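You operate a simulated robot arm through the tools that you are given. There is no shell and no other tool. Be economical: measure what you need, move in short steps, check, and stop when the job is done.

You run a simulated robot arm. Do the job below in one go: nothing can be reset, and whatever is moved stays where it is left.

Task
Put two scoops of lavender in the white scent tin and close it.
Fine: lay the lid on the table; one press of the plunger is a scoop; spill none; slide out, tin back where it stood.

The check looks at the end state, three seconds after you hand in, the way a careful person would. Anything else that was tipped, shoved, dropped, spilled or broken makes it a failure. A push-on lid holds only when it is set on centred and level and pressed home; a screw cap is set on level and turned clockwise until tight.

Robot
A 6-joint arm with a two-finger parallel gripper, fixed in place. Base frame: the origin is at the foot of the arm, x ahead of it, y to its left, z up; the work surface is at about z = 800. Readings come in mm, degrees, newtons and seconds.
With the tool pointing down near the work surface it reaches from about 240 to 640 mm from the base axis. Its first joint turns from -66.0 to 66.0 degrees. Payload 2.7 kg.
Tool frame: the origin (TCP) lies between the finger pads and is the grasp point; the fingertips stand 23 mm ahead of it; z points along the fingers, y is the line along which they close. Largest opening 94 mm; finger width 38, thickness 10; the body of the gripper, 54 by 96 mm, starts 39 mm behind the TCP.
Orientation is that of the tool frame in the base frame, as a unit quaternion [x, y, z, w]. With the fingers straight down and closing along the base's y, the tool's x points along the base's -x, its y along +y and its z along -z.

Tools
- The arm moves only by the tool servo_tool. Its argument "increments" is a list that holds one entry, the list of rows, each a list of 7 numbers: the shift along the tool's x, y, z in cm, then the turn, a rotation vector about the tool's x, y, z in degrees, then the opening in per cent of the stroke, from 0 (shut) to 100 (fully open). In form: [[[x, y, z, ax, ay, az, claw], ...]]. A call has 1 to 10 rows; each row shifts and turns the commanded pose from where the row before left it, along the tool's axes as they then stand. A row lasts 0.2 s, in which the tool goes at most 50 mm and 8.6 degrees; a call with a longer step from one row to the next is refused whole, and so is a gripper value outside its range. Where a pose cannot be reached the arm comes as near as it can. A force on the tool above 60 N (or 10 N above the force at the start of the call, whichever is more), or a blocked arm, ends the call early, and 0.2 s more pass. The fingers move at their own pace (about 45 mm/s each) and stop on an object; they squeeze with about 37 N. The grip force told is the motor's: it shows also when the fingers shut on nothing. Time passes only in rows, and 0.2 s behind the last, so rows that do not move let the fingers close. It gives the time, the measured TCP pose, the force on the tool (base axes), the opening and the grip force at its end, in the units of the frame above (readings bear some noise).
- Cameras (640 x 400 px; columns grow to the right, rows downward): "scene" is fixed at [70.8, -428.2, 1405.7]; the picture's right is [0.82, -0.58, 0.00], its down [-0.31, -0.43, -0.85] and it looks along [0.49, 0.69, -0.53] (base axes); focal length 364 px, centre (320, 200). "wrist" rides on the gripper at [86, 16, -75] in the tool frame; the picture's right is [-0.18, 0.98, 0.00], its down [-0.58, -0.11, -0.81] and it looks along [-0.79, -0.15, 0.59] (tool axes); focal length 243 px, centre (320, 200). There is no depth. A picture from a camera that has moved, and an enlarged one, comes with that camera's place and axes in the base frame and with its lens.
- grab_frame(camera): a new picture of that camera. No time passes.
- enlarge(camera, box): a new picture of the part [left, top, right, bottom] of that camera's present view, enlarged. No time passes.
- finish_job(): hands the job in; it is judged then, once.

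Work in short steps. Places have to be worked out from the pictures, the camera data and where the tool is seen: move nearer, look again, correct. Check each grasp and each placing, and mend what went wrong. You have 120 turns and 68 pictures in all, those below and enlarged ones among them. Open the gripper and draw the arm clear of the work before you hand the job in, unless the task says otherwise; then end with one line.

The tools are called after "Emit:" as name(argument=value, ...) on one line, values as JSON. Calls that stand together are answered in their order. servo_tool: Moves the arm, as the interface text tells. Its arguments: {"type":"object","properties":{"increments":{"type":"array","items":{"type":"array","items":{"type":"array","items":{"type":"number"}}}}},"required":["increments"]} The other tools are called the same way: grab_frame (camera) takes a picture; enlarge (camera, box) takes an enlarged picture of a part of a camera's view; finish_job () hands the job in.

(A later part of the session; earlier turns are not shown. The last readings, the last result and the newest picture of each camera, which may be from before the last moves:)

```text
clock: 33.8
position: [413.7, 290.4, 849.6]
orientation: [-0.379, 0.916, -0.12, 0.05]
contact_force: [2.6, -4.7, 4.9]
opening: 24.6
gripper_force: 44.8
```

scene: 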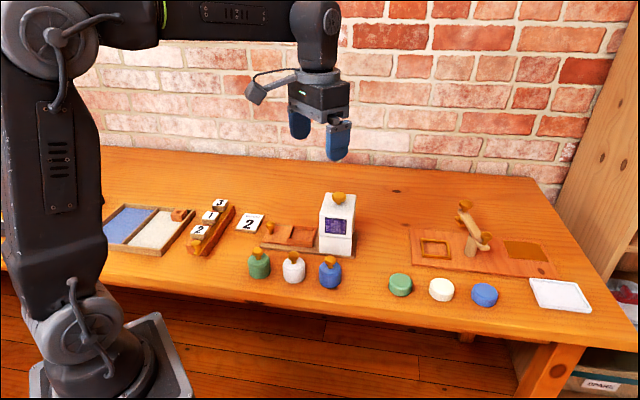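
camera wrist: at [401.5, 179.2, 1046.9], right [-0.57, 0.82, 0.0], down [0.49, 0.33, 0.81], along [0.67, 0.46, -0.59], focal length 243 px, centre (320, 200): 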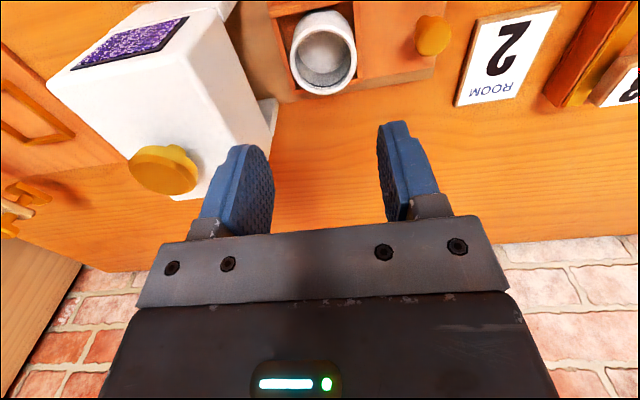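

Held firmly. I push the slide toward the hopper, 2 cm first to see whether it runs freely.

Emit:
servo_tool(increments=[[[0, -0.483, 0.129, 0, 0, 0, 12], [0, -0.483, 0.129, 0, 0, 0, 12], [0, -0.483, 0.129, 0, 0, 0, 12], [0, -0.483, 0.129, 0, 0, 0, 12], [0, 0, 0, 0, 0, 0, 12]]])

Emit:
enlarge(camera="scene", box=[240, 180, 340, 260])

```text
clock: 35.0
position: [427.2, 275.6, 848.7]
orientation: [-0.38, 0.916, -0.121, 0.052]
contact_force: [1.0, -0.3, 15.3]
opening: 24.5
gripper_force: 44.7
```

```text
5.00 times, centred on (290, 220) of scene
camera zoom: at [70.6, -428.4, 1405.7], right [0.82, -0.58, 0.0], down [-0.31, -0.43, -0.85], along [0.49, 0.69, -0.53], focal length 1818 px, centre (470, 100)
```

zoom: 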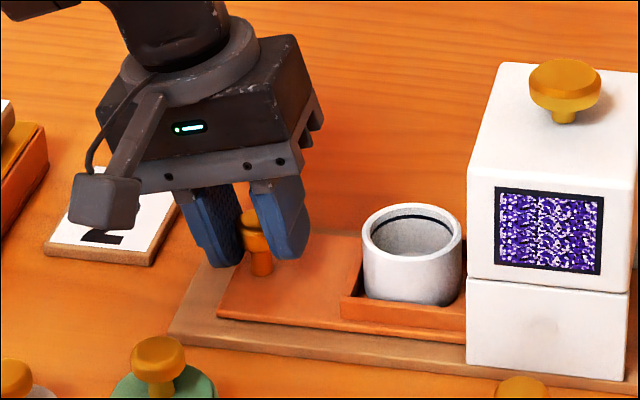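

It slides freely. I push on 5 cm, watching the reading.

Emit:
servo_tool(increments=[[[0, -0.5, 0.07, 0, 0, 0, 12], [0, -0.483, 0.129, 0, 0, 0, 12], [0, -0.483, 0.129, 0, 0, 0, 12], [0, -0.483, 0.129, 0, 0, 0, 12], [0, -0.483, 0.129, 0, 0, 0, 12], [0, -0.483, 0.129, 0, 0, 0, 12], [0, -0.483, 0.129, 0, 0, 0, 12], [0, -0.483, 0.129, 0, 0, 0, 12], [0, -0.483, 0.129, 0, 0, 0, 12], [0, -0.483, 0.129, 0, 0, 0, 12]]])

Emit:
enlarge(camera="scene", box=[260, 170, 370, 260])

```text
clock: 37.2
position: [462.9, 241.6, 848.3]
orientation: [-0.38, 0.916, -0.121, 0.05]
contact_force: [7.1, 7.0, -9.8]
opening: 24.5
gripper_force: 44.9
```

```text
4.44 times, centred on (315, 215) of scene
camera zoom: at [71.1, -428.0, 1405.8], right [0.82, -0.58, 0.0], down [-0.31, -0.43, -0.85], along [0.49, 0.69, -0.53], focal length 1616 px, centre (342, 133)
```

zoom: 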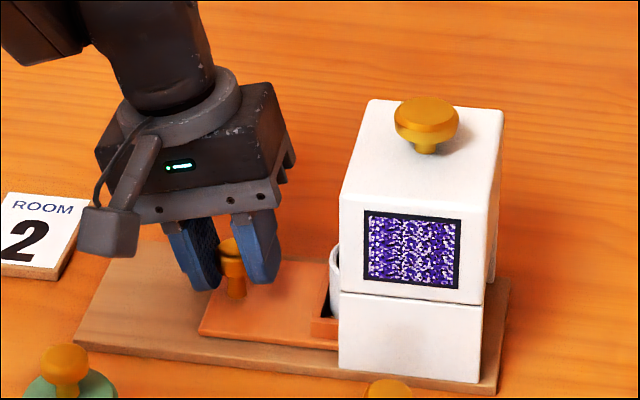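

Tin is entering under the hopper; a small sideways load means I should bear ~1 mm outward. I continue in small steps toward the stop.

Emit:
servo_tool(increments=[[[-0.1, -0.3, 0.1, 0, 0, 0, 12], [0, -0.29, 0.078, 0, 0, 0, 12], [-0.02, -0.29, 0.078, 0, 0, 0, 12], [0, -0.29, 0.078, 0, 0, 0, 12], [-0.02, -0.29, 0.078, 0, 0, 0, 12]]])

```text
clock: 38.4
position: [472.5, 230.3, 848.9]
orientation: [-0.38, 0.916, -0.121, 0.049]
contact_force: [-2.6, -2.2, -7.3]
opening: 24.6
gripper_force: 45.1
```

84 mm travelled, no stop yet. More 2 mm steps.

Emit:
servo_tool(increments=[[[0, -0.193, 0.06, 0, 0, 0, 12], [0, -0.193, 0.06, 0, 0, 0, 12], [0, 0, 0, 0, 0, 0, 12]]])

Emit:
enlarge(camera="scene", box=[260, 170, 370, 260])

```text
clock: 39.2
position: [475.5, 227.4, 848.2]
orientation: [-0.379, 0.916, -0.121, 0.048]
contact_force: [-11.5, -9.7, 0.8]
opening: 24.5
gripper_force: 45.0
```

```text
4.44 times, centred on (315, 215) of scene
camera zoom: at [70.5, -428.5, 1405.6], right [0.82, -0.58, 0.0], down [-0.3, -0.43, -0.85], along [0.49, 0.69, -0.53], focal length 1616 px, centre (342, 133)
```

zoom: 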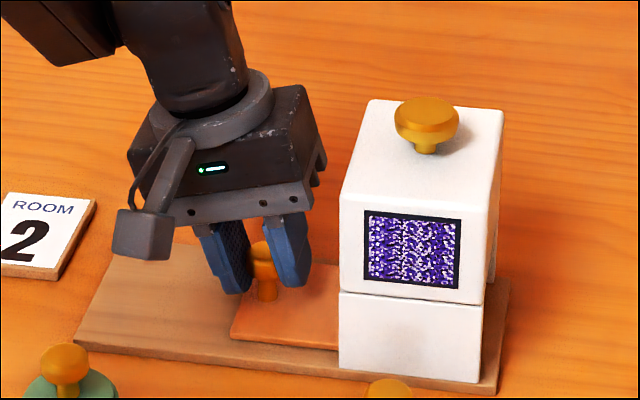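

Sideways load reversed; I ease back 0.8 mm and push on until a stop shows.

Emit:
servo_tool(increments=[[[0.08, 0, 0, 0, 0, 0, 12], [0, -0.193, 0.052, 0, 0, 0, 12], [0, -0.193, 0.052, 0, 0, 0, 12], [0, 0, 0, 0, 0, 0, 12]]])

Emit:
servo_tool(increments=[[[0, -0.193, 0.052, 0, 0, 0, 12], [0, -0.193, 0.052, 0, 0, 0, 12], [0, 0, 0, 0, 0, 0, 12]]])

```text
clock: 40.2
position: [478.2, 224.9, 847.8]
orientation: [-0.379, 0.916, -0.121, 0.049]
contact_force: [-10.1, -8.8, 0.4]
opening: 24.6
gripper_force: 44.9
```

```text
clock: 41.0
position: [481.2, 222.4, 849.1]
orientation: [-0.379, 0.916, -0.12, 0.05]
contact_force: [-12.3, -4.7, 2.8]
opening: 24.5
gripper_force: 44.9
```

95.8 mm travelled, slight axial resistance. One more pair of steps with 1 mm lateral easing.

Emit:
servo_tool(increments=[[[0.1, -0.1, 0.026, 0, 0, 0, 12], [0, -0.15, 0.04, 0, 0, 0, 12], [0, 0, 0, 0, 0, 0, 12]]])

Emit:
enlarge(camera="scene", box=[260, 170, 370, 260])

```text
clock: 41.8
position: [480.6, 223.1, 848.2]
orientation: [-0.381, 0.915, -0.12, 0.051]
contact_force: [-32.3, 15.5, 2.5]
opening: 24.6
gripper_force: 45.0
```

```text
4.44 times, centred on (315, 215) of scene
camera zoom: at [70.0, -427.9, 1405.9], right [0.82, -0.58, 0.0], down [-0.3, -0.43, -0.85], along [0.49, 0.69, -0.53], focal length 1616 px, centre (342, 133)
```

zoom: 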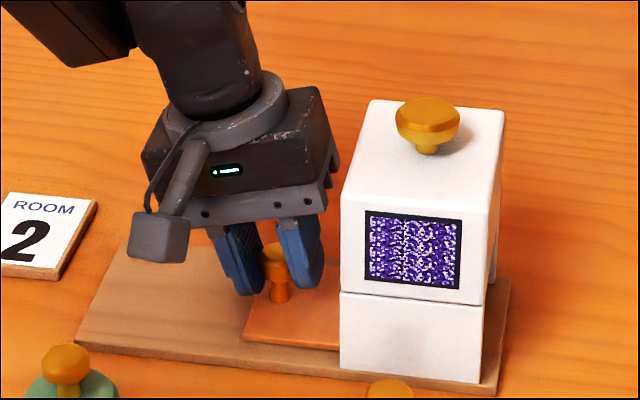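

Resistance of ~34 N with no advance: probably the end stop, but I check it's not the gripper against the hopper.

Emit:
grab_frame(camera="wrist")

Emit:
enlarge(camera="scene", box=[300, 175, 350, 240])

```text
21 pictures are left
camera wrist: at [393.6, 186.6, 917.0], right [-0.54, 0.8, -0.25], down [0.34, 0.48, 0.81], along [0.77, 0.35, -0.53], focal length 243 px, centre (320, 200)
```

wrist: 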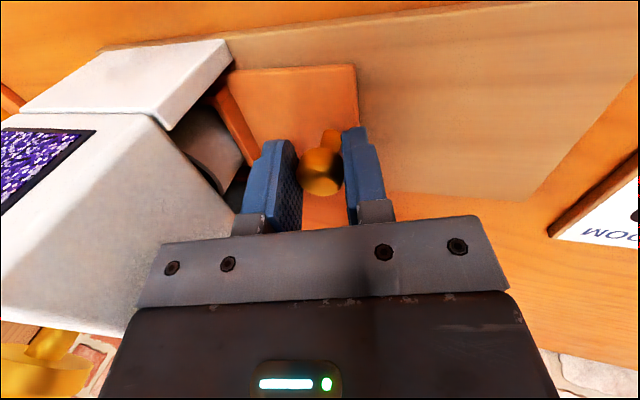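

```text
6.15 times, centred on (325, 208) of scene
camera zoom: at [70.0, -427.9, 1405.9], right [0.82, -0.58, 0.0], down [-0.3, -0.43, -0.85], along [0.49, 0.69, -0.53], focal length 2237 px, centre (289, 154)
```

zoom: 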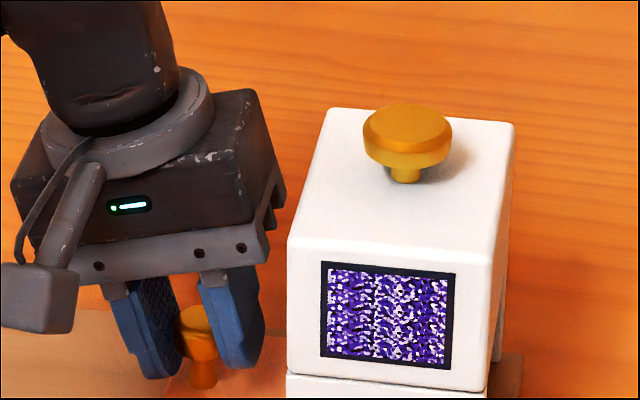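

Unclear whether the stop or the gripper body is the limit, so I'll release, go behind the knob with closed fingers, and push from there where the body has ample room.

Emit:
servo_tool(increments=[[[0, 0.1, -0.026, 0, 0, 0, 12], [0, 0, 0, 0, 0, 0, 35], [0, 0, 0, 0, 0, 0, 48], [0, -0.26, -0.97, 0, 0, 0, 48], [0, -0.65, -2.4, 0, 0, 0, 48], [0, -0.26, -0.97, 0, 0, 0, 20], [0, 1.74, -0.47, 0, 0, 0, 0], [0, 1.74, -0.47, 0, 0, 0, 0], [0, 0, 0, 0, 0, 0, 0]]])

Emit:
grab_frame(camera="wrist")

```text
clock: 43.8
position: [457.1, 245.8, 894.6]
orientation: [-0.38, 0.916, -0.12, 0.051]
contact_force: [0.9, 0.7, -1.2]
opening: 0.2
gripper_force: 37.4
```

```text
19 pictures are left
camera wrist: at [369.1, 210.3, 961.9], right [-0.54, 0.8, -0.25], down [0.34, 0.48, 0.81], along [0.77, 0.35, -0.53], focal length 243 px, centre (320, 200)
```

wrist: 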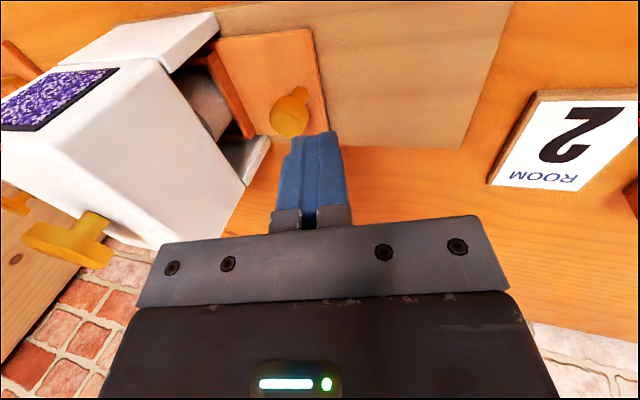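

The pocket's rear wall still shows outside the hopper face. I descend behind the knob and push.

Emit:
servo_tool(increments=[[[0, 0.57, 2.12, 0, 0, 0, 0], [0, 0.57, 2.12, 0, 0, 0, 0], [0, -0.29, 0.078, 0, 0, 0, 0], [0, -0.29, 0.078, 0, 0, 0, 0], [0, -0.193, 0.052, 0, 0, 0, 0], [0, 0, 0, 0, 0, 0, 0]]])

Emit:
servo_tool(increments=[[[0, -0.29, 0.078, 0, 0, 0, 0], [0, -0.193, 0.052, 0, 0, 0, 0], [0, -0.193, 0.052, 0, 0, 0, 0], [0, 0, 0, 0, 0, 0, 0]]])

```text
clock: 45.2
position: [462.9, 240.2, 850.5]
orientation: [-0.38, 0.916, -0.121, 0.049]
contact_force: [-0.4, 0.2, 0.4]
opening: 0.0
gripper_force: 37.3
```

```text
clock: 46.2
position: [464.5, 238.1, 849.8]
orientation: [-0.381, 0.916, -0.121, 0.05]
contact_force: [-32.7, 17.8, 9.7]
opening: 0.0
gripper_force: 37.1
```

No movement under ~36 N: the slide is at its end stop. I back off, rise, straighten the tool and go above the hopper to find the plunger.

Emit:
servo_tool(increments=[[[0, 0.77, -0.2, 0, 0, 0, 0], [0, -1.04, -3.86, 0, 0, 0, 0], [0, -1.04, -3.86, 0, 0, 0, 0], [0, -1.04, -3.86, 0, 0, 0, 0], [0, -1.04, -3.86, 0, 0, 0, 0], [0, 0, 0, -7.5, 0, 0, 0], [0, 0, 0, -7.5, 0, 0, 0], [0.54, -3.65, 0, 0, 0, 0, 0], [0.54, -3.65, 0, 0, 0, 0, 0], [0.54, -3.65, 0, 0, 0, 0, 0]]])

Emit:
grab_frame(camera="wrist")

```text
clock: 48.4
position: [527.6, 149.8, 1009.0]
orientation: [-0.384, 0.923, 0.0, 0.001]
contact_force: [-0.3, -0.5, -0.2]
opening: 0.0
gripper_force: 36.6
```

```text
18 pictures are left
camera wrist: at [453.5, 101.0, 1084.8], right [-0.57, 0.82, 0.0], down [0.49, 0.33, 0.81], along [0.67, 0.46, -0.59], focal length 243 px, centre (320, 200)
```

wrist: 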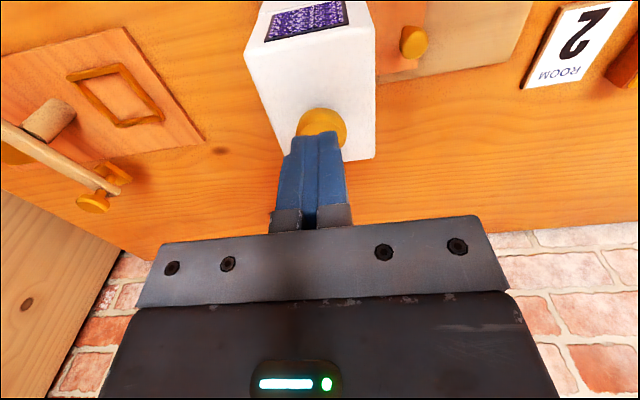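

The plunger is right ahead (col 321), perhaps 7 mm further along -x. I move 6 mm and lower to z ≈ 992, then look from both cameras.

Emit:
servo_tool(increments=[[[-0.6, 0, 0.8, 0, 0, 0, 0], [0, 0, 0.9, 0, 0, 0, 0], [0, 0, 0, 0, 0, 0, 0]]])

Emit:
enlarge(camera="scene", box=[290, 130, 390, 260])

Emit:
enlarge(camera="wrist", box=[240, 60, 420, 220])

```text
clock: 49.2
position: [531.5, 155.5, 994.0]
orientation: [-0.384, 0.924, 0.0, 0.001]
contact_force: [0.0, 0.2, -0.4]
opening: 0.1
gripper_force: 36.7
```

```text
3.08 times, centred on (340, 195) of scene
camera zoom: at [70.8, -428.2, 1405.7], right [0.82, -0.58, 0.0], down [-0.31, -0.43, -0.85], along [0.49, 0.69, -0.53], focal length 1119 px, centre (258, 215)
```

zoom: 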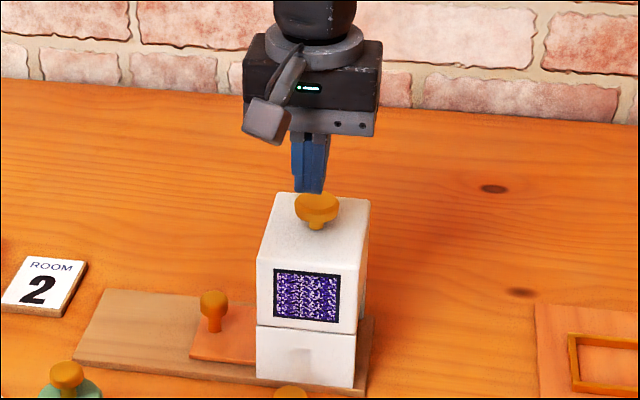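

```text
2.50 times, centred on (330, 140) of wrist
camera zoom: at [457.9, 107.1, 1068.3], right [-0.57, 0.82, 0.0], down [0.49, 0.33, 0.81], along [0.67, 0.46, -0.59], focal length 606 px, centre (295, 350)
```

zoom: 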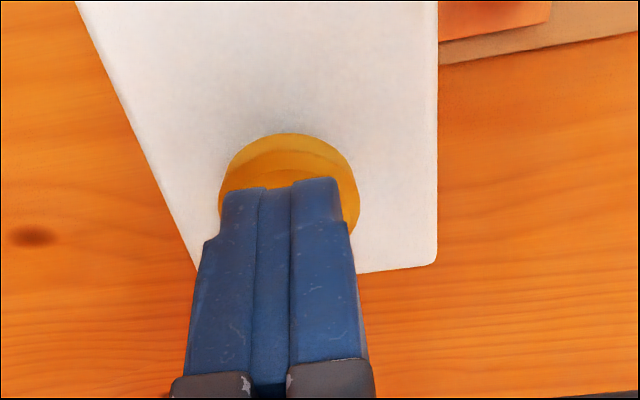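

Fingertips are ~13 mm above the plunger, a few mm off. I shift 4 mm along -x and 3.5 mm along -y, then lower until first contact.

Emit:
servo_tool(increments=[[[-0.4, -0.35, 0, 0, 0, 0, 0], [0, 0, 0.4, 0, 0, 0, 0], [0, 0, 0.4, 0, 0, 0, 0], [0, 0, 0, 0, 0, 0, 0]]])

Emit:
enlarge(camera="scene", box=[310, 160, 370, 220])

```text
clock: 50.2
position: [537.7, 156.8, 984.5]
orientation: [-0.383, 0.924, 0.0, -0.001]
contact_force: [0.2, -0.3, 0.1]
opening: 0.0
gripper_force: 37.2
```

```text
6.67 times, centred on (340, 190) of scene
camera zoom: at [70.8, -428.2, 1405.7], right [0.82, -0.58, 0.0], down [-0.31, -0.43, -0.85], along [0.49, 0.69, -0.53], focal length 2424 px, centre (187, 267)
```

zoom: 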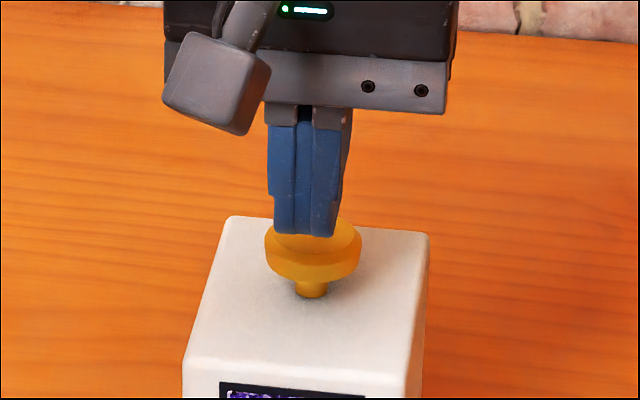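

Well aligned over the plunger head. I lower in small steps to find contact.

Emit:
servo_tool(increments=[[[0, -0.2, 0.2, 0, 0, 0, 0], [0, 0, 0.2, 0, 0, 0, 0], [0, 0, 0, 0, 0, 0, 0]]])

Emit:
servo_tool(increments=[[[0, 0, 0.2, 0, 0, 0, 0], [0, 0, 0.2, 0, 0, 0, 0], [0, 0, 0, 0, 0, 0, 0]]])

```text
clock: 51.0
position: [538.5, 154.9, 980.5]
orientation: [-0.383, 0.924, 0.0, 0.0]
contact_force: [-0.1, 0.6, -0.3]
opening: 0.0
gripper_force: 37.1
```

```text
clock: 51.8
position: [538.5, 154.3, 976.9]
orientation: [-0.382, 0.924, 0.0, 0.0]
contact_force: [1.3, 0.2, 0.1]
opening: 0.0
gripper_force: 36.9
```

Emit:
servo_tool(increments=[[[0, 0, 0.2, 0, 0, 0, 0], [0, 0, 0.2, 0, 0, 0, 0], [0, 0, 0, 0, 0, 0, 0]]])

Emit:
servo_tool(increments=[[[0, 0, 0.2, 0, 0, 0, 0], [0, 0, 0, 0, 0, 0, 0]]])

```text
clock: 52.6
position: [538.9, 154.7, 972.8]
orientation: [-0.382, 0.924, -0.001, 0.002]
contact_force: [0.6, 1.4, 2.7]
opening: 0.0
gripper_force: 37.2
```

```text
clock: 53.2
position: [538.4, 154.3, 970.7]
orientation: [-0.383, 0.924, -0.001, 0.001]
contact_force: [2.1, -0.3, 3.3]
opening: 0.0
gripper_force: 36.4
```

Contact found near z 973 (light spring, 3 N). I continue the first press down to its bottom.

Emit:
servo_tool(increments=[[[0, 0, 0.2, 0, 0, 0, 0], [0, 0, 0.2, 0, 0, 0, 0], [0, 0, 0.2, 0, 0, 0, 0]]])

Emit:
servo_tool(increments=[[[0, 0, 0.2, 0, 0, 0, 0], [0, 0, 0.2, 0, 0, 0, 0]]])

```text
clock: 54.0
position: [537.8, 154.5, 966.1]
orientation: [-0.383, 0.924, 0.0, 0.002]
contact_force: [2.2, -1.2, 7.8]
opening: 0.0
gripper_force: 36.9
```

```text
clock: 54.6
position: [537.9, 153.6, 963.7]
orientation: [-0.383, 0.924, -0.001, 0.004]
contact_force: [-10.3, -7.9, 32.3]
opening: 0.0
gripper_force: 37.3
```

Force jumped to 32 N: bottomed after ~9 mm. I hold briefly, then release well above and take a look at the plunger.

Emit:
servo_tool(increments=[[[0, 0, 0, 0, 0, 0, 0], [0, 0, -0.6, 0, 0, 0, 0], [0, 0, -1.0, 0, 0, 0, 0], [0, 0, -0.4, 0, 0, 0, 0], [0, 0, 0, 0, 0, 0, 0], [0, 0, 0, 0, 0, 0, 0], [0, 0, 0, 0, 0, 0, 0]]])

Emit:
enlarge(camera="scene", box=[310, 160, 370, 260])

```text
clock: 56.2
position: [538.7, 153.5, 981.3]
orientation: [-0.383, 0.924, 0.001, 0.0]
contact_force: [0.6, -0.4, -0.6]
opening: 0.1
gripper_force: 37.7
```

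```text
4.00 times, centred on (340, 210) of scene
camera zoom: at [70.8, -428.2, 1405.7], right [0.82, -0.58, 0.0], down [-0.31, -0.43, -0.85], along [0.49, 0.69, -0.53], focal length 1454 px, centre (240, 160)
```

zoom: 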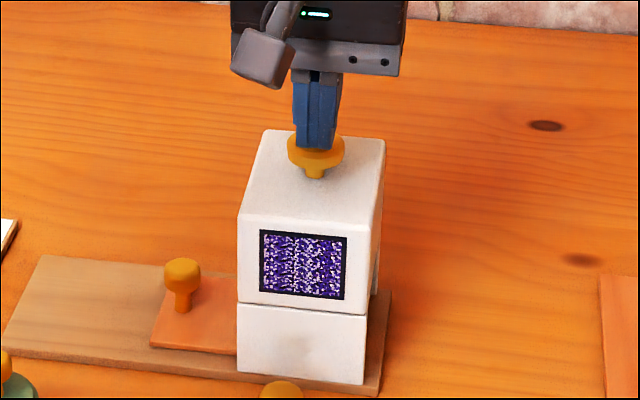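

The plunger sprang back. Second press, the same depth.

Emit:
servo_tool(increments=[[[0, 0, 0.6, 0, 0, 0, 0], [0, 0, 0.2, 0, 0, 0, 0], [0, 0, 0.2, 0, 0, 0, 0], [0, 0, 0.2, 0, 0, 0, 0], [0, 0, 0.2, 0, 0, 0, 0], [0, 0, 0.2, 0, 0, 0, 0], [0, 0, 0.2, 0, 0, 0, 0], [0, 0, 0.2, 0, 0, 0, 0], [0, 0, 0, 0, 0, 0, 0]]])

Emit:
servo_tool(increments=[[[0, 0, -0.6, 0, 0, 0, 0], [0, 0, -1.4, 0, 0, 0, 0], [0, 0, -2.5, 0, 0, 0, 0], [0, 0, -2.5, 0, 0, 0, 0], [0, 0, 0, 0, 0, 0, 0], [0, 0, 0, 0, 0, 0, 0]]])

```text
clock: 58.2
position: [540.2, 155.0, 964.7]
orientation: [-0.382, 0.924, 0.0, 0.004]
contact_force: [-8.8, -6.1, 30.0]
opening: 0.0
gripper_force: 37.0
```

```text
clock: 59.6
position: [538.5, 157.0, 1031.6]
orientation: [-0.383, 0.924, 0.0, 0.0]
contact_force: [-0.5, -0.7, 0.0]
opening: 0.0
gripper_force: 37.0
```

Both presses done. I return above the slide knob with the same lean, open to 48%.

Emit:
servo_tool(increments=[[[-0.2, 2.95, 0, 0, 0, 0, 48], [-0.2, 2.95, 0, 0, 0, 0, 48], [-0.2, 2.95, 0, 0, 0, 0, 48], [0, 0, 0, 7.5, 0, 0, 48], [0, 0, 0, 7.5, 0, 0, 48], [0, 1.04, 3.87, 0, 0, 0, 48], [0, 1.04, 3.87, 0, 0, 0, 48], [0, 1.04, 3.87, 0, 0, 0, 48], [0, 0, 0, 0, 0, 0, 48]]])

Emit:
grab_frame(camera="wrist")

```text
clock: 61.6
position: [479.9, 221.3, 911.0]
orientation: [-0.38, 0.916, -0.12, 0.051]
contact_force: [0.1, 0.0, -0.1]
opening: 44.8
gripper_force: 0.1
```

```text
13 pictures are left
camera wrist: at [392.9, 186.1, 979.0], right [-0.54, 0.8, -0.25], down [0.34, 0.48, 0.81], along [0.77, 0.35, -0.53], focal length 243 px, centre (320, 200)
```

wrist: 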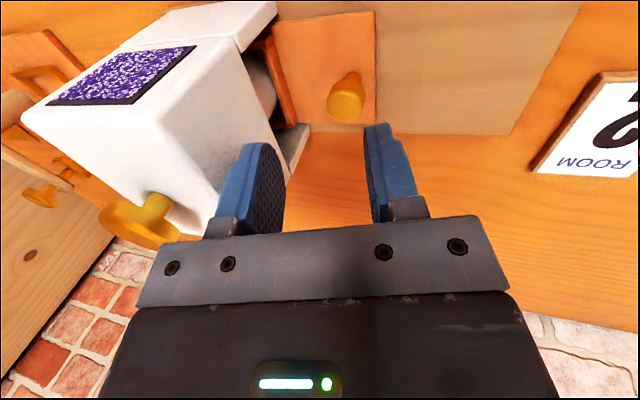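

Same relative view as at the first grasp, so I repeat that descent and close.

Emit:
servo_tool(increments=[[[0.04, 0.6, 2.0, 0, 0, 0, 48], [0.04, 0.6, 2.0, 0, 0, 0, 48], [0.04, 0.6, 2.0, 0, 0, 0, 48], [0, 0, 0.1, 0, 0, 0, 48], [0, 0, 0, 0, 0, 0, 30], [0, 0, 0, 0, 0, 0, 15], [0, 0, 0, 0, 0, 0, 12], [0, 0, 0, 0, 0, 0, 12]]])

```text
clock: 63.4
position: [478.5, 222.7, 847.6]
orientation: [-0.379, 0.916, -0.119, 0.051]
contact_force: [-0.1, -2.0, 4.1]
opening: 24.8
gripper_force: 44.9
```

Gripped. I pull the slide out slowly, 5 cm first.

Emit:
servo_tool(increments=[[[0, 0.29, -0.078, 0, 0, 0, 12], [0, 0.483, -0.129, 0, 0, 0, 12], [0, 0.483, -0.129, 0, 0, 0, 12], [0, 0.483, -0.129, 0, 0, 0, 12], [0, 0.483, -0.129, 0, 0, 0, 12], [0, 0.483, -0.129, 0, 0, 0, 12], [0, 0.483, -0.129, 0, 0, 0, 12], [0, 0.483, -0.129, 0, 0, 0, 12], [0, 0.483, -0.129, 0, 0, 0, 12], [0, 0.483, -0.129, 0, 0, 0, 12]]])

```text
clock: 65.6
position: [444.3, 257.2, 848.9]
orientation: [-0.38, 0.916, -0.119, 0.051]
contact_force: [-0.4, -1.1, 26.2]
opening: 24.6
gripper_force: 44.6
```

Runs well; I relieve the vertical load by 1.5 mm and continue.

Emit:
servo_tool(increments=[[[0, 0.44, -0.27, 0, 0, 0, 12], [0, 0.483, -0.129, 0, 0, 0, 12], [0, 0.483, -0.129, 0, 0, 0, 12], [0, 0.483, -0.129, 0, 0, 0, 12], [0, 0.483, -0.129, 0, 0, 0, 12], [0, 0.483, -0.129, 0, 0, 0, 12], [0, 0.483, -0.129, 0, 0, 0, 12], [0, 0.29, -0.078, 0, 0, 0, 12]]])

Emit:
servo_tool(increments=[[[0, 0.193, -0.052, 0, 0, 0, 12], [0, 0.193, -0.052, 0, 0, 0, 12], [0, 0.193, -0.052, 0, 0, 0, 12], [0, 0, 0, 0, 0, 0, 12]]])

```text
clock: 67.4
position: [417.6, 282.0, 847.4]
orientation: [-0.381, 0.915, -0.121, 0.049]
contact_force: [11.8, 9.5, -19.7]
opening: 24.5
gripper_force: 45.1
```

```text
clock: 68.4
position: [413.5, 286.8, 847.2]
orientation: [-0.379, 0.916, -0.121, 0.049]
contact_force: [14.9, 13.7, -30.0]
opening: 24.4
gripper_force: 45.1
```

Loads are sideways/down; I relieve both, then pull the last few mm to the original position.

Emit:
servo_tool(increments=[[[-0.2, 0.04, 0.15, 0, 0, 0, 12], [0, 0.193, -0.052, 0, 0, 0, 12], [0, 0.1, -0.026, 0, 0, 0, 12], [0, 0, 0, 0, 0, 0, 12]]])

Emit:
grab_frame(camera="wrist")

```text
clock: 69.4
position: [412.0, 288.4, 848.0]
orientation: [-0.378, 0.916, -0.123, 0.049]
contact_force: [-1.8, -17.1, 8.8]
opening: 24.5
gripper_force: 44.8
```

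```text
12 pictures are left
camera wrist: at [325.0, 253.2, 916.4], right [-0.54, 0.8, -0.26], down [0.34, 0.49, 0.81], along [0.77, 0.35, -0.53], focal length 243 px, centre (320, 200)
```

wrist: 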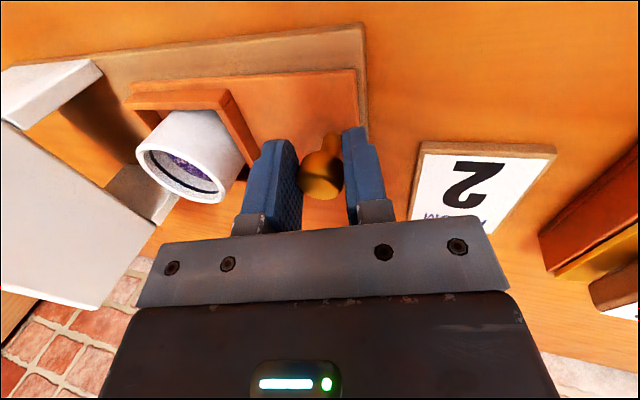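

The slide is back at its outer stop and the tin holds lavender. I release the knob, rise, straighten up and move above the tin.

Emit:
servo_tool(increments=[[[0.05, -0.12, 0.03, 0, 0, 0, 12], [0, 0, 0, 0, 0, 0, 35], [0, 0, 0, 0, 0, 0, 48], [0, -0.26, -0.97, 0, 0, 0, 48], [0, -1.04, -3.86, 0, 0, 0, 48], [0, -1.04, -3.86, 0, 0, 0, 62], [0, -0.9, -3.4, 0, 0, 0, 62], [0, 0, 0, -7.5, 0, 0, 62], [0, 0, 0, -7.5, 0, 0, 62]]])

```text
clock: 71.4
position: [413.9, 289.0, 974.8]
orientation: [-0.383, 0.924, 0.001, 0.0]
contact_force: [0.6, 0.3, -0.3]
opening: 58.4
gripper_force: 0.0
```

Now to the pre-release pose over the tin (473.3, 229.3), z 905, fingers at 70%.

Emit:
servo_tool(increments=[[[0, -2.8, 0, 0, 0, 0, 70], [0, -2.8, 0, 0, 0, 0, 70], [0, -2.8, 0, 0, 0, 0, 70], [0, 0, 3.5, 0, 0, 0, 70], [0, 0, 3.5, 0, 0, 0, 70], [0, 0, 0, 0, 0, 0, 70]]])

Emit:
enlarge(camera="wrist", box=[160, 0, 480, 200])

```text
clock: 72.8
position: [470.3, 231.7, 901.0]
orientation: [-0.383, 0.924, 0.001, 0.001]
contact_force: [-0.1, 0.2, 0.0]
opening: 65.8
gripper_force: 0.1
```

```text
2.00 times, centred on (320, 100) of wrist
camera zoom: at [396.8, 182.4, 977.0], right [-0.57, 0.82, 0.0], down [0.49, 0.33, 0.81], along [0.67, 0.46, -0.59], focal length 485 px, centre (320, 400)
```

zoom: 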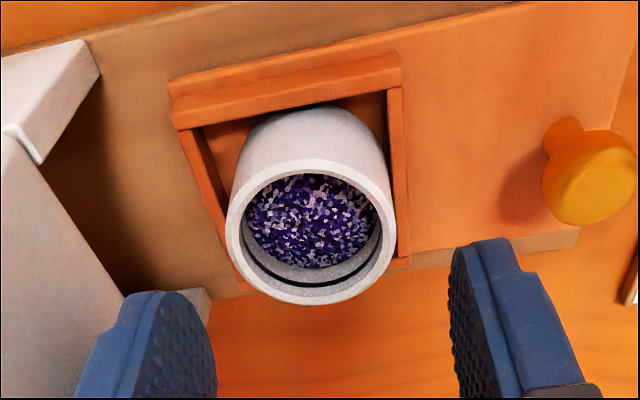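

Lavender is inside, nothing spilled visible. Tin is about 4 mm toward the hopper side of the TCP; I correct and lower to the earlier grip height (851.5), then close gently.

Emit:
servo_tool(increments=[[[0, -0.4, 1.0, 0, 0, 0, 70], [0, 0, 2.0, 0, 0, 0, 70], [0, 0, 1.6, 0, 0, 0, 70], [0, 0, 0.3, 0, 0, 0, 70], [0, 0, 0, 0, 0, 0, 62], [0, 0, 0, 0, 0, 0, 54], [0, 0, 0, 0, 0, 0, 45], [0, 0, 0, 0, 0, 0, 45]]])

```text
clock: 74.6
position: [475.8, 228.3, 852.0]
orientation: [-0.382, 0.924, 0.0, 0.0]
contact_force: [-0.7, -0.4, 0.4]
opening: 51.3
gripper_force: 36.5
```

Gripped. I lift it smoothly, carry it back over its old place and lower to just above the table.

Emit:
servo_tool(increments=[[[0, 0, -1, 0, 0, 0, 45], [0, 0, -2, 0, 0, 0, 45], [0, 0, -2.5, 0, 0, 0, 45], [0, 0, -2.5, 0, 0, 0, 45], [0.8, 0, 0, 0, 0, 0, 45], [1.8, -0.2, 0, 0, 0, 0, 45], [2.3, -0.3, 0, 0, 0, 0, 45], [2.5, -0.3, 0, 0, 0, 0, 45], [2.5, -0.3, 0, 0, 0, 0, 45], [2.0, -0.2, 0, 0, 0, 0, 45]]])

Emit:
servo_tool(increments=[[[1.65, 0, 0, 0, 0, 0, 45], [0, 0, 2, 0, 0, 0, 45], [0, 0, 3, 0, 0, 0, 45], [0, 0, 2.5, 0, 0, 0, 45], [0, 0, 1.0, 0, 0, 0, 45], [0, 0, 0, 0, 0, 0, 45]]])

Emit:
enlarge(camera="scene", box=[200, 190, 360, 300])

```text
clock: 76.8
position: [400.0, 132.2, 933.3]
orientation: [-0.383, 0.924, 0.0, 0.0]
contact_force: [0.1, -0.5, -1.1]
opening: 51.2
gripper_force: 36.7
```

```text
clock: 78.2
position: [391.3, 120.5, 849.7]
orientation: [-0.382, 0.924, 0.001, 0.001]
contact_force: [0.0, 0.0, -1.4]
opening: 51.3
gripper_force: 36.9
```

```text
3.64 times, centred on (280, 245) of scene
camera zoom: at [70.8, -428.2, 1405.7], right [0.82, -0.58, 0.0], down [-0.31, -0.43, -0.85], along [0.49, 0.69, -0.53], focal length 1322 px, centre (466, 36)
```

zoom: 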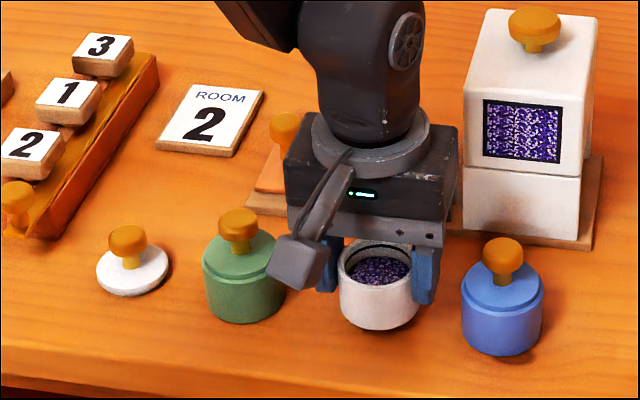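

By pixels the tin is ~6 mm too far toward the blue tin; I shift tool y +0.6 cm, then lower to touch.

Emit:
servo_tool(increments=[[[-0.1, 0.6, 0.2, 0, 0, 0, 45], [0, 0, 0.4, 0, 0, 0, 45], [0, 0, 0.25, 0, 0, 0, 45], [0, 0, 0, 0, 0, 0, 45]]])

Emit:
servo_tool(increments=[[[0, 0, 0.15, 0, 0, 0, 45], [0, 0, 0, 0, 0, 0, 45]]])

Emit:
enlarge(camera="scene", box=[200, 190, 360, 300])

```text
clock: 79.2
position: [386.6, 126.1, 840.5]
orientation: [-0.384, 0.923, 0.0, 0.001]
contact_force: [-0.2, 0.6, -0.6]
opening: 51.0
gripper_force: 36.6
```

```text
clock: 79.8
position: [385.8, 126.0, 838.6]
orientation: [-0.383, 0.924, 0.0, 0.001]
contact_force: [0.4, -1.3, 5.9]
opening: 51.1
gripper_force: 37.6
```

```text
3.64 times, centred on (280, 245) of scene
camera zoom: at [70.7, -428.3, 1405.7], right [0.82, -0.58, 0.0], down [-0.31, -0.43, -0.85], along [0.49, 0.69, -0.53], focal length 1322 px, centre (466, 36)
```

zoom: 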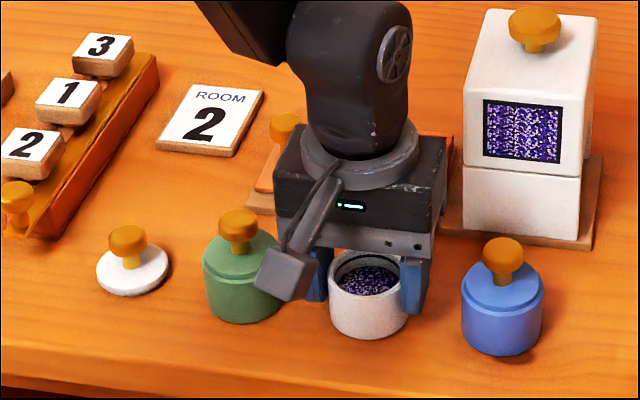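

The tin stands where it was (same pixels), touching the table. I release, rise, and turn back +80° for the lid.

Emit:
servo_tool(increments=[[[0, 0, 0, 0, 0, 0, 60], [0, 0, 0, 0, 0, 0, 70], [0, 0, 0, 0, 0, 0, 75], [0, 0, -1.5, 0, 0, 0, 75], [0, 0, -3.5, 0, 0, 0, 75], [0, 0, -3.4, 0, 0, 0, 75], [0, 0, 0, 0, 0, 0, 75]]])

Emit:
servo_tool(increments=[[[0, 0, 0, 0, 0, 8, 60], [0, 0, 0, 0, 0, 8, 60], [0, 0, 0, 0, 0, 8, 60], [0, 0, 0, 0, 0, 8, 60], [0, 0, 0, 0, 0, 8, 60], [0, 0, 0, 0, 0, 8, 60], [0, 0, 0, 0, 0, 8, 60], [0, 0, 0, 0, 0, 8, 60], [0, 0, 0, 0, 0, 8, 60], [0, 0, 0, 0, 0, 8, 60]]])

Emit:
servo_tool(increments=[[[0, 0, 0, 0, 0, 0, 60]]])

Emit:
servo_tool(increments=[[[0, 0, 0, 0, 0, 0, 60]]])

```text
clock: 81.4
position: [384.8, 127.7, 922.8]
orientation: [-0.382, 0.924, 0.001, -0.001]
contact_force: [0.4, -0.1, -0.2]
opening: 70.6
gripper_force: 0.1
```

```text
clock: 83.6
position: [384.7, 126.9, 922.1]
orientation: [0.301, 0.954, 0.0, -0.001]
contact_force: [0.6, -0.7, 0.9]
opening: 56.5
gripper_force: 0.1
```

```text
clock: 84.0
position: [384.9, 127.5, 921.9]
orientation: [0.301, 0.954, 0.001, 0.0]
contact_force: [0.2, 0.2, -0.8]
opening: 56.3
gripper_force: 0.0
```

```text
clock: 84.4
position: [384.7, 127.1, 921.9]
orientation: [0.301, 0.954, 0.0, 0.0]
contact_force: [0.3, -0.1, 0.5]
opening: 56.5
gripper_force: 0.0
```

I move back above the lid and compare with the earlier view.

Emit:
servo_tool(increments=[[[3.84, 1.06, 0, 0, 0, 0, 60], [3.84, 1.06, 0, 0, 0, 0, 60], [3.84, 1.06, 0, 0, 0, 0, 60], [3.84, 1.06, 0, 0, 0, 0, 60], [0, 0, 0, 0, 0, 0, 60]]])

Emit:
servo_tool(increments=[[[0, 0, 0, 0, 0, 0, 60]]])

Emit:
enlarge(camera="wrist", box=[220, 0, 420, 125])

```text
clock: 85.6
position: [283.7, 250.8, 922.4]
orientation: [0.301, 0.953, -0.001, 0.0]
contact_force: [-0.2, 0.7, 0.2]
opening: 56.5
gripper_force: 0.0
```

```text
clock: 86.0
position: [284.0, 250.1, 921.6]
orientation: [0.301, 0.954, 0.0, 0.0]
contact_force: [0.5, 0.4, 0.3]
opening: 56.8
gripper_force: 0.1
```

```text
3.20 times, centred on (320, 62) of wrist
camera zoom: at [220.2, 313.9, 997.8], right [0.71, 0.7, 0.0], down [0.41, -0.42, 0.81], along [0.56, -0.58, -0.59], focal length 776 px, centre (320, 640)
```

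zoom: 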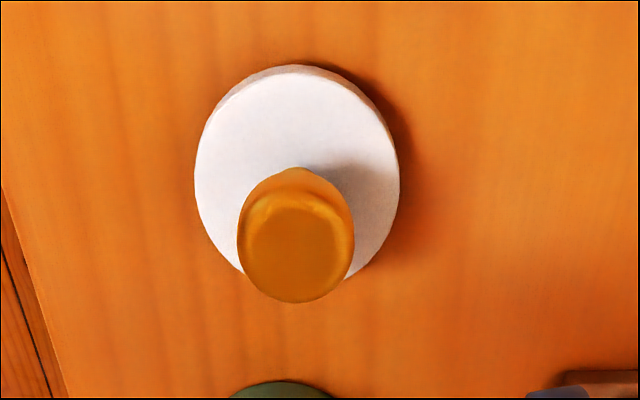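

The lid's centre is about +6 mm in tool x and -5 mm in y from the TCP. I centre on it and go down around the knob to z ≈ 880 for a re-check.

Emit:
servo_tool(increments=[[[0.64, -0.5, 2.0, 0, 0, 0, 60], [0, 0, 2.3, 0, 0, 0, 60], [0, 0, 0, 0, 0, 0, 60]]])

Emit:
enlarge(camera="wrist", box=[200, 0, 440, 150])

```text
clock: 86.8
position: [275.3, 250.2, 878.7]
orientation: [0.301, 0.954, 0.001, 0.001]
contact_force: [0.3, 0.7, 0.5]
opening: 56.5
gripper_force: 0.0
```

```text
2.67 times, centred on (320, 75) of wrist
camera zoom: at [212.3, 314.4, 953.6], right [0.71, 0.7, 0.0], down [0.41, -0.42, 0.81], along [0.56, -0.58, -0.59], focal length 647 px, centre (320, 533)
```

zoom: 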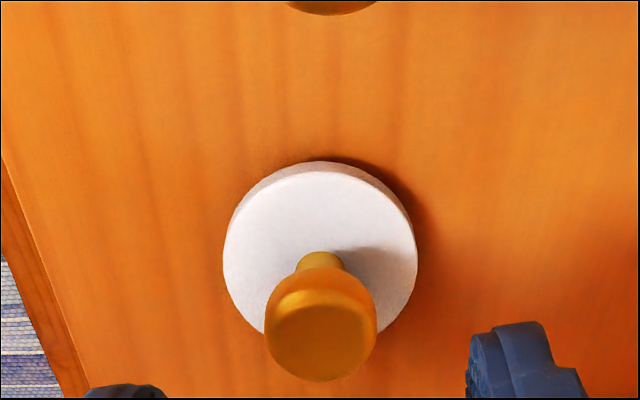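

Now exactly centred. I descend to z ≈ 835 and close on the knob.

Emit:
servo_tool(increments=[[[0, 0, 1.5, 0, 0, 0, 60], [0, 0, 1.5, 0, 0, 0, 60], [0, 0, 1.3, 0, 0, 0, 60], [0, 0, 0, 0, 0, 0, 45], [0, 0, 0, 0, 0, 0, 30], [0, 0, 0, 0, 0, 0, 15], [0, 0, 0, 0, 0, 0, 10], [0, 0, 0, 0, 0, 0, 10]]])

Emit:
servo_tool(increments=[[[0, 0, -1.0, 0, 0, 0, 10], [0, 0, -3.0, 0, 0, 0, 10], [0, 0, -3.0, 0, 0, 0, 10], [0, 0, -2.0, 0, 0, 0, 10], [0, 0, 0, 0, 0, 0, 10]]])

Emit:
servo_tool(increments=[[[0, 0, 0, 0, 0, 0, 10]]])

```text
clock: 88.6
position: [276.2, 250.0, 834.7]
orientation: [0.301, 0.954, 0.001, 0.0]
contact_force: [0.0, -1.0, 0.4]
opening: 22.7
gripper_force: 36.6
```

```text
clock: 89.8
position: [274.6, 249.4, 927.2]
orientation: [0.301, 0.954, 0.001, 0.0]
contact_force: [0.3, 0.6, -0.1]
opening: 22.7
gripper_force: 36.7
```

```text
clock: 90.2
position: [274.9, 247.9, 926.2]
orientation: [0.301, 0.954, 0.001, -0.001]
contact_force: [0.0, 0.6, 1.3]
opening: 22.8
gripper_force: 36.7
```

Lid held. I carry it to over the tin (≈385,127.5), lower to z ≈ 892 and check alignment.

Emit:
servo_tool(increments=[[[-4.0, -0.91, 0, 0, 0, 0, 10], [-4.0, -0.91, 0, 0, 0, 0, 10], [-4.0, -0.91, 0, 0, 0, 0, 10], [-4.0, -0.91, 0, 0, 0, 0, 10], [0, 0, 2, 0, 0, 0, 10], [0, 0, 1.5, 0, 0, 0, 10], [0, 0, 0, 0, 0, 0, 10]]])

Emit:
enlarge(camera="wrist", box=[220, 30, 420, 180])

Emit:
enlarge(camera="scene", box=[250, 210, 350, 290])

```text
clock: 91.8
position: [385.9, 127.2, 890.0]
orientation: [0.3, 0.954, 0.0, 0.001]
contact_force: [0.6, -0.2, 0.2]
opening: 22.8
gripper_force: 36.8
```

```text
2.67 times, centred on (320, 105) of wrist
camera zoom: at [322.4, 191.2, 964.9], right [0.71, 0.7, 0.0], down [0.41, -0.42, 0.81], along [0.56, -0.58, -0.59], focal length 647 px, centre (320, 453)
```

zoom: 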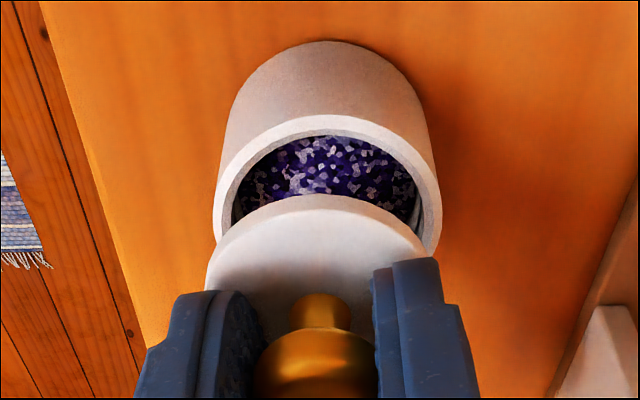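

```text
5.00 times, centred on (300, 250) of scene
camera zoom: at [70.8, -428.2, 1405.7], right [0.82, -0.58, 0.0], down [-0.31, -0.43, -0.85], along [0.49, 0.69, -0.53], focal length 1818 px, centre (420, -50)
```

zoom: 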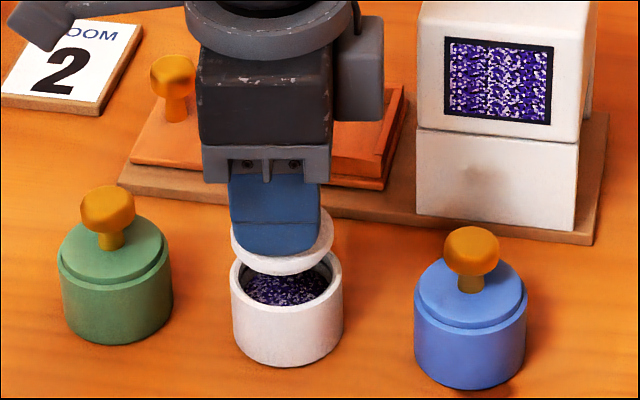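

Lid vs tin: shift needed about +2 mm in tool y and -1.3 mm in x. I apply it, lower until the lid is just above the rim, and check again.

Emit:
servo_tool(increments=[[[-0.13, 0.2, 0.5, 0, 0, 0, 10], [0, 0, 0.6, 0, 0, 0, 10], [0, 0, 0.3, 0, 0, 0, 10], [0, 0, 0, 0, 0, 0, 10]]])

Emit:
enlarge(camera="wrist", box=[220, 40, 420, 190])

Emit:
enlarge(camera="scene", box=[270, 230, 330, 280])

```text
clock: 92.8
position: [387.7, 127.7, 875.9]
orientation: [0.3, 0.954, 0.001, 0.0]
contact_force: [-0.9, 0.0, -0.8]
opening: 22.6
gripper_force: 37.2
```

```text
2.67 times, centred on (320, 115) of wrist
camera zoom: at [324.6, 192.5, 951.7], right [0.71, 0.7, 0.0], down [0.41, -0.42, 0.81], along [0.56, -0.58, -0.59], focal length 647 px, centre (320, 427)
```

zoom: 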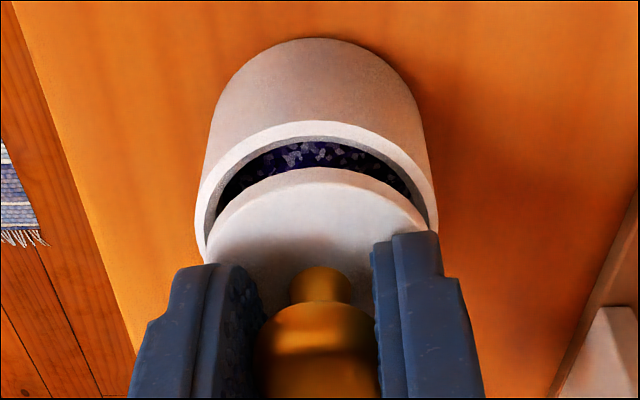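

```text
8.00 times, centred on (300, 255) of scene
camera zoom: at [70.8, -428.2, 1405.7], right [0.82, -0.58, 0.0], down [-0.31, -0.43, -0.85], along [0.49, 0.69, -0.53], focal length 2908 px, centre (480, -240)
```

zoom: 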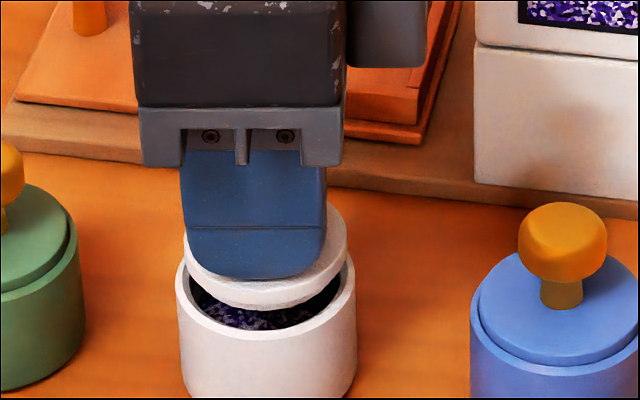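

Both views show lid and tin concentric within ~0.5 mm. I lower onto the tin in small steps.

Emit:
servo_tool(increments=[[[0, 0, 0.2, 0, 0, 0, 10], [0, 0, 0.2, 0, 0, 0, 10], [0, 0, 0, 0, 0, 0, 10]]])

Emit:
servo_tool(increments=[[[0, 0, 0.2, 0, 0, 0, 10], [0, 0, 0.1, 0, 0, 0, 10], [0, 0, 0, 0, 0, 0, 10]]])

```text
clock: 93.6
position: [388.8, 127.7, 872.9]
orientation: [0.301, 0.954, 0.001, 0.001]
contact_force: [0.1, -1.1, -0.1]
opening: 22.8
gripper_force: 36.7
```

```text
clock: 94.4
position: [389.8, 128.2, 870.8]
orientation: [0.301, 0.954, 0.002, 0.002]
contact_force: [-1.9, -2.3, 16.9]
opening: 23.0
gripper_force: 36.7
```

Contact at z ≈ 871, 17 N with little side load — about where the plug should enter. I push a little further.

Emit:
servo_tool(increments=[[[0, 0, 0.15, 0, 0, 0, 10], [0, 0, 0.1, 0, 0, 0, 10], [0, 0, 0, 0, 0, 0, 10]]])

```text
clock: 95.2
position: [389.8, 128.3, 869.8]
orientation: [0.3, 0.954, 0.002, 0.002]
contact_force: [-4.1, -6.2, 41.5]
opening: 22.9
gripper_force: 37.3
```

Stiff at z 870, while home should be ~864.5: the lid edge is on the rim. I look closely to find the direction of the offset.

Emit:
enlarge(camera="scene", box=[278, 238, 322, 282])

```text
9.09 times, centred on (300, 260) of scene
camera zoom: at [70.1, -428.5, 1405.7], right [0.82, -0.58, 0.0], down [-0.3, -0.43, -0.85], along [0.49, 0.69, -0.53], focal length 3305 px, centre (502, -346)
```

zoom: 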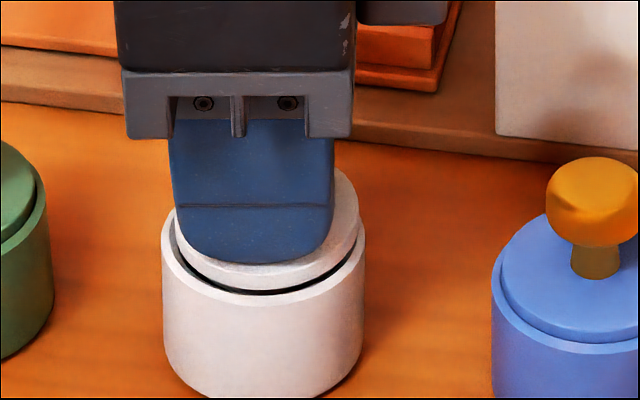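

The gap shows at the front and the side force pushes toward -y: the lid is slightly too far back. I relieve the load and shift tool y by -1.2 mm (x +0.5 mm), then press lightly again.

Emit:
servo_tool(increments=[[[0, 0, -0.25, 0, 0, 0, 10], [0.05, -0.12, 0, 0, 0, 0, 10], [0, 0, 0, 0, 0, 0, 10]]])

Emit:
servo_tool(increments=[[[0, 0, 0.1, 0, 0, 0, 10], [0, 0, 0.1, 0, 0, 0, 10], [0, 0, 0, 0, 0, 0, 10]]])

```text
clock: 96.0
position: [387.0, 128.0, 869.8]
orientation: [0.3, 0.954, 0.0, 0.0]
contact_force: [3.1, 2.6, 8.5]
opening: 22.8
gripper_force: 37.3
```

```text
clock: 96.8
position: [387.3, 127.9, 867.9]
orientation: [0.301, 0.954, 0.001, 0.001]
contact_force: [-0.4, 0.1, 0.7]
opening: 23.0
gripper_force: 37.0
```

The lid dropped in: z 867.9 with almost no force. I continue down to home.

Emit:
servo_tool(increments=[[[0, 0, 0.1, 0, 0, 0, 10], [0, 0, 0.1, 0, 0, 0, 10], [0, 0, 0, 0, 0, 0, 10]]])

Emit:
servo_tool(increments=[[[0, 0, 0.1, 0, 0, 0, 10], [0, 0, 0.1, 0, 0, 0, 10], [0, 0, 0, 0, 0, 0, 10]]])

```text
clock: 97.6
position: [386.8, 127.6, 867.1]
orientation: [0.301, 0.954, 0.001, 0.001]
contact_force: [-1.7, 1.1, 12.2]
opening: 22.9
gripper_force: 37.4
```

```text
clock: 98.4
position: [388.0, 127.4, 866.3]
orientation: [0.3, 0.954, 0.002, 0.002]
contact_force: [2.1, 3.5, 21.5]
opening: 22.8
gripper_force: 36.5
```

Going in with push-fit resistance (21 N at 866.3). I press further.

Emit:
servo_tool(increments=[[[0, 0, 0.15, 0, 0, 0, 10], [0, 0, 0.1, 0, 0, 0, 10], [0, 0, 0, 0, 0, 0, 10]]])

Emit:
servo_tool(increments=[[[0, 0, 0.1, 0, 0, 0, 10], [0, 0, 0, 0, 0, 0, 10]]])

```text
clock: 99.2
position: [388.7, 128.5, 865.9]
orientation: [0.3, 0.954, 0.003, 0.005]
contact_force: [4.8, 5.6, 35.5]
opening: 22.9
gripper_force: 37.1
```

```text
clock: 99.8
position: [389.7, 128.9, 865.1]
orientation: [0.3, 0.954, 0.003, 0.004]
contact_force: [3.6, 3.2, 43.2]
opening: 22.6
gripper_force: 37.3
```

At z ≈ 865 with 43 N, about home. I relieve, release, rise, and then press on the knob's top with closed fingers to make sure.

Emit:
servo_tool(increments=[[[0, 0, -0.35, 0, 0, 0, 10], [0, 0, 0, 0, 0, 0, 35], [0, 0, 0, 0, 0, 0, 55], [0, 0, 0, 0, 0, 0, 55], [0, 0, -2.0, 0, 0, 0, 55], [0, 0, -2.0, 0, 0, 0, 30], [0, 0, 0, 0, 0, 0, 0], [0, 0, 0, 0, 0, 0, 0], [0, 0, 0, 0, 0, 0, 0]]])

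Emit:
enlarge(camera="scene", box=[260, 220, 350, 285])

```text
clock: 101.8
position: [386.6, 129.2, 904.9]
orientation: [0.3, 0.954, 0.0, 0.001]
contact_force: [0.5, -0.2, 0.3]
opening: 0.0
gripper_force: 36.8
```

```text
6.15 times, centred on (305, 252) of scene
camera zoom: at [70.8, -428.2, 1405.7], right [0.82, -0.58, 0.0], down [-0.31, -0.43, -0.85], along [0.49, 0.69, -0.53], focal length 2237 px, centre (412, -123)
```

zoom: 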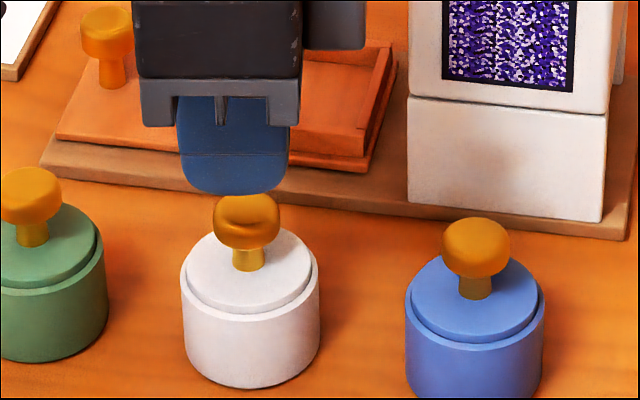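

The lid sits level like its neighbours. For certainty I press down on the knob's top with the closed fingers.

Emit:
servo_tool(increments=[[[0, 0, 0.5, 0, 0, 0, 0], [0, 0, 0.3, 0, 0, 0, 0], [0, 0, 0.2, 0, 0, 0, 0], [0, 0, 0.2, 0, 0, 0, 0], [0, 0, 0.2, 0, 0, 0, 0], [0, 0, 0.2, 0, 0, 0, 0]]])

```text
clock: 103.2
position: [388.2, 128.1, 890.6]
orientation: [0.3, 0.954, 0.002, 0.002]
contact_force: [-13.1, -2.1, 42.9]
opening: 0.1
gripper_force: 36.7
```

43 N on top; a touch more.

Emit:
servo_tool(increments=[[[0, 0, 0.1, 0, 0, 0, 0], [0, 0, 0, 0, 0, 0, 0]]])

Emit:
servo_tool(increments=[[[0, 0, 0.05, 0, 0, 0, 0], [0, 0, 0, 0, 0, 0, 0]]])

```text
clock: 103.8
position: [387.4, 128.1, 890.1]
orientation: [0.3, 0.954, 0.003, 0.004]
contact_force: [-13.1, 1.2, 53.6]
opening: 0.0
gripper_force: 36.5
```

```text
clock: 104.4
position: [387.5, 128.4, 890.7]
orientation: [0.3, 0.954, 0.003, 0.004]
contact_force: [-11.2, 2.3, 55.9]
opening: 0.0
gripper_force: 36.9
```

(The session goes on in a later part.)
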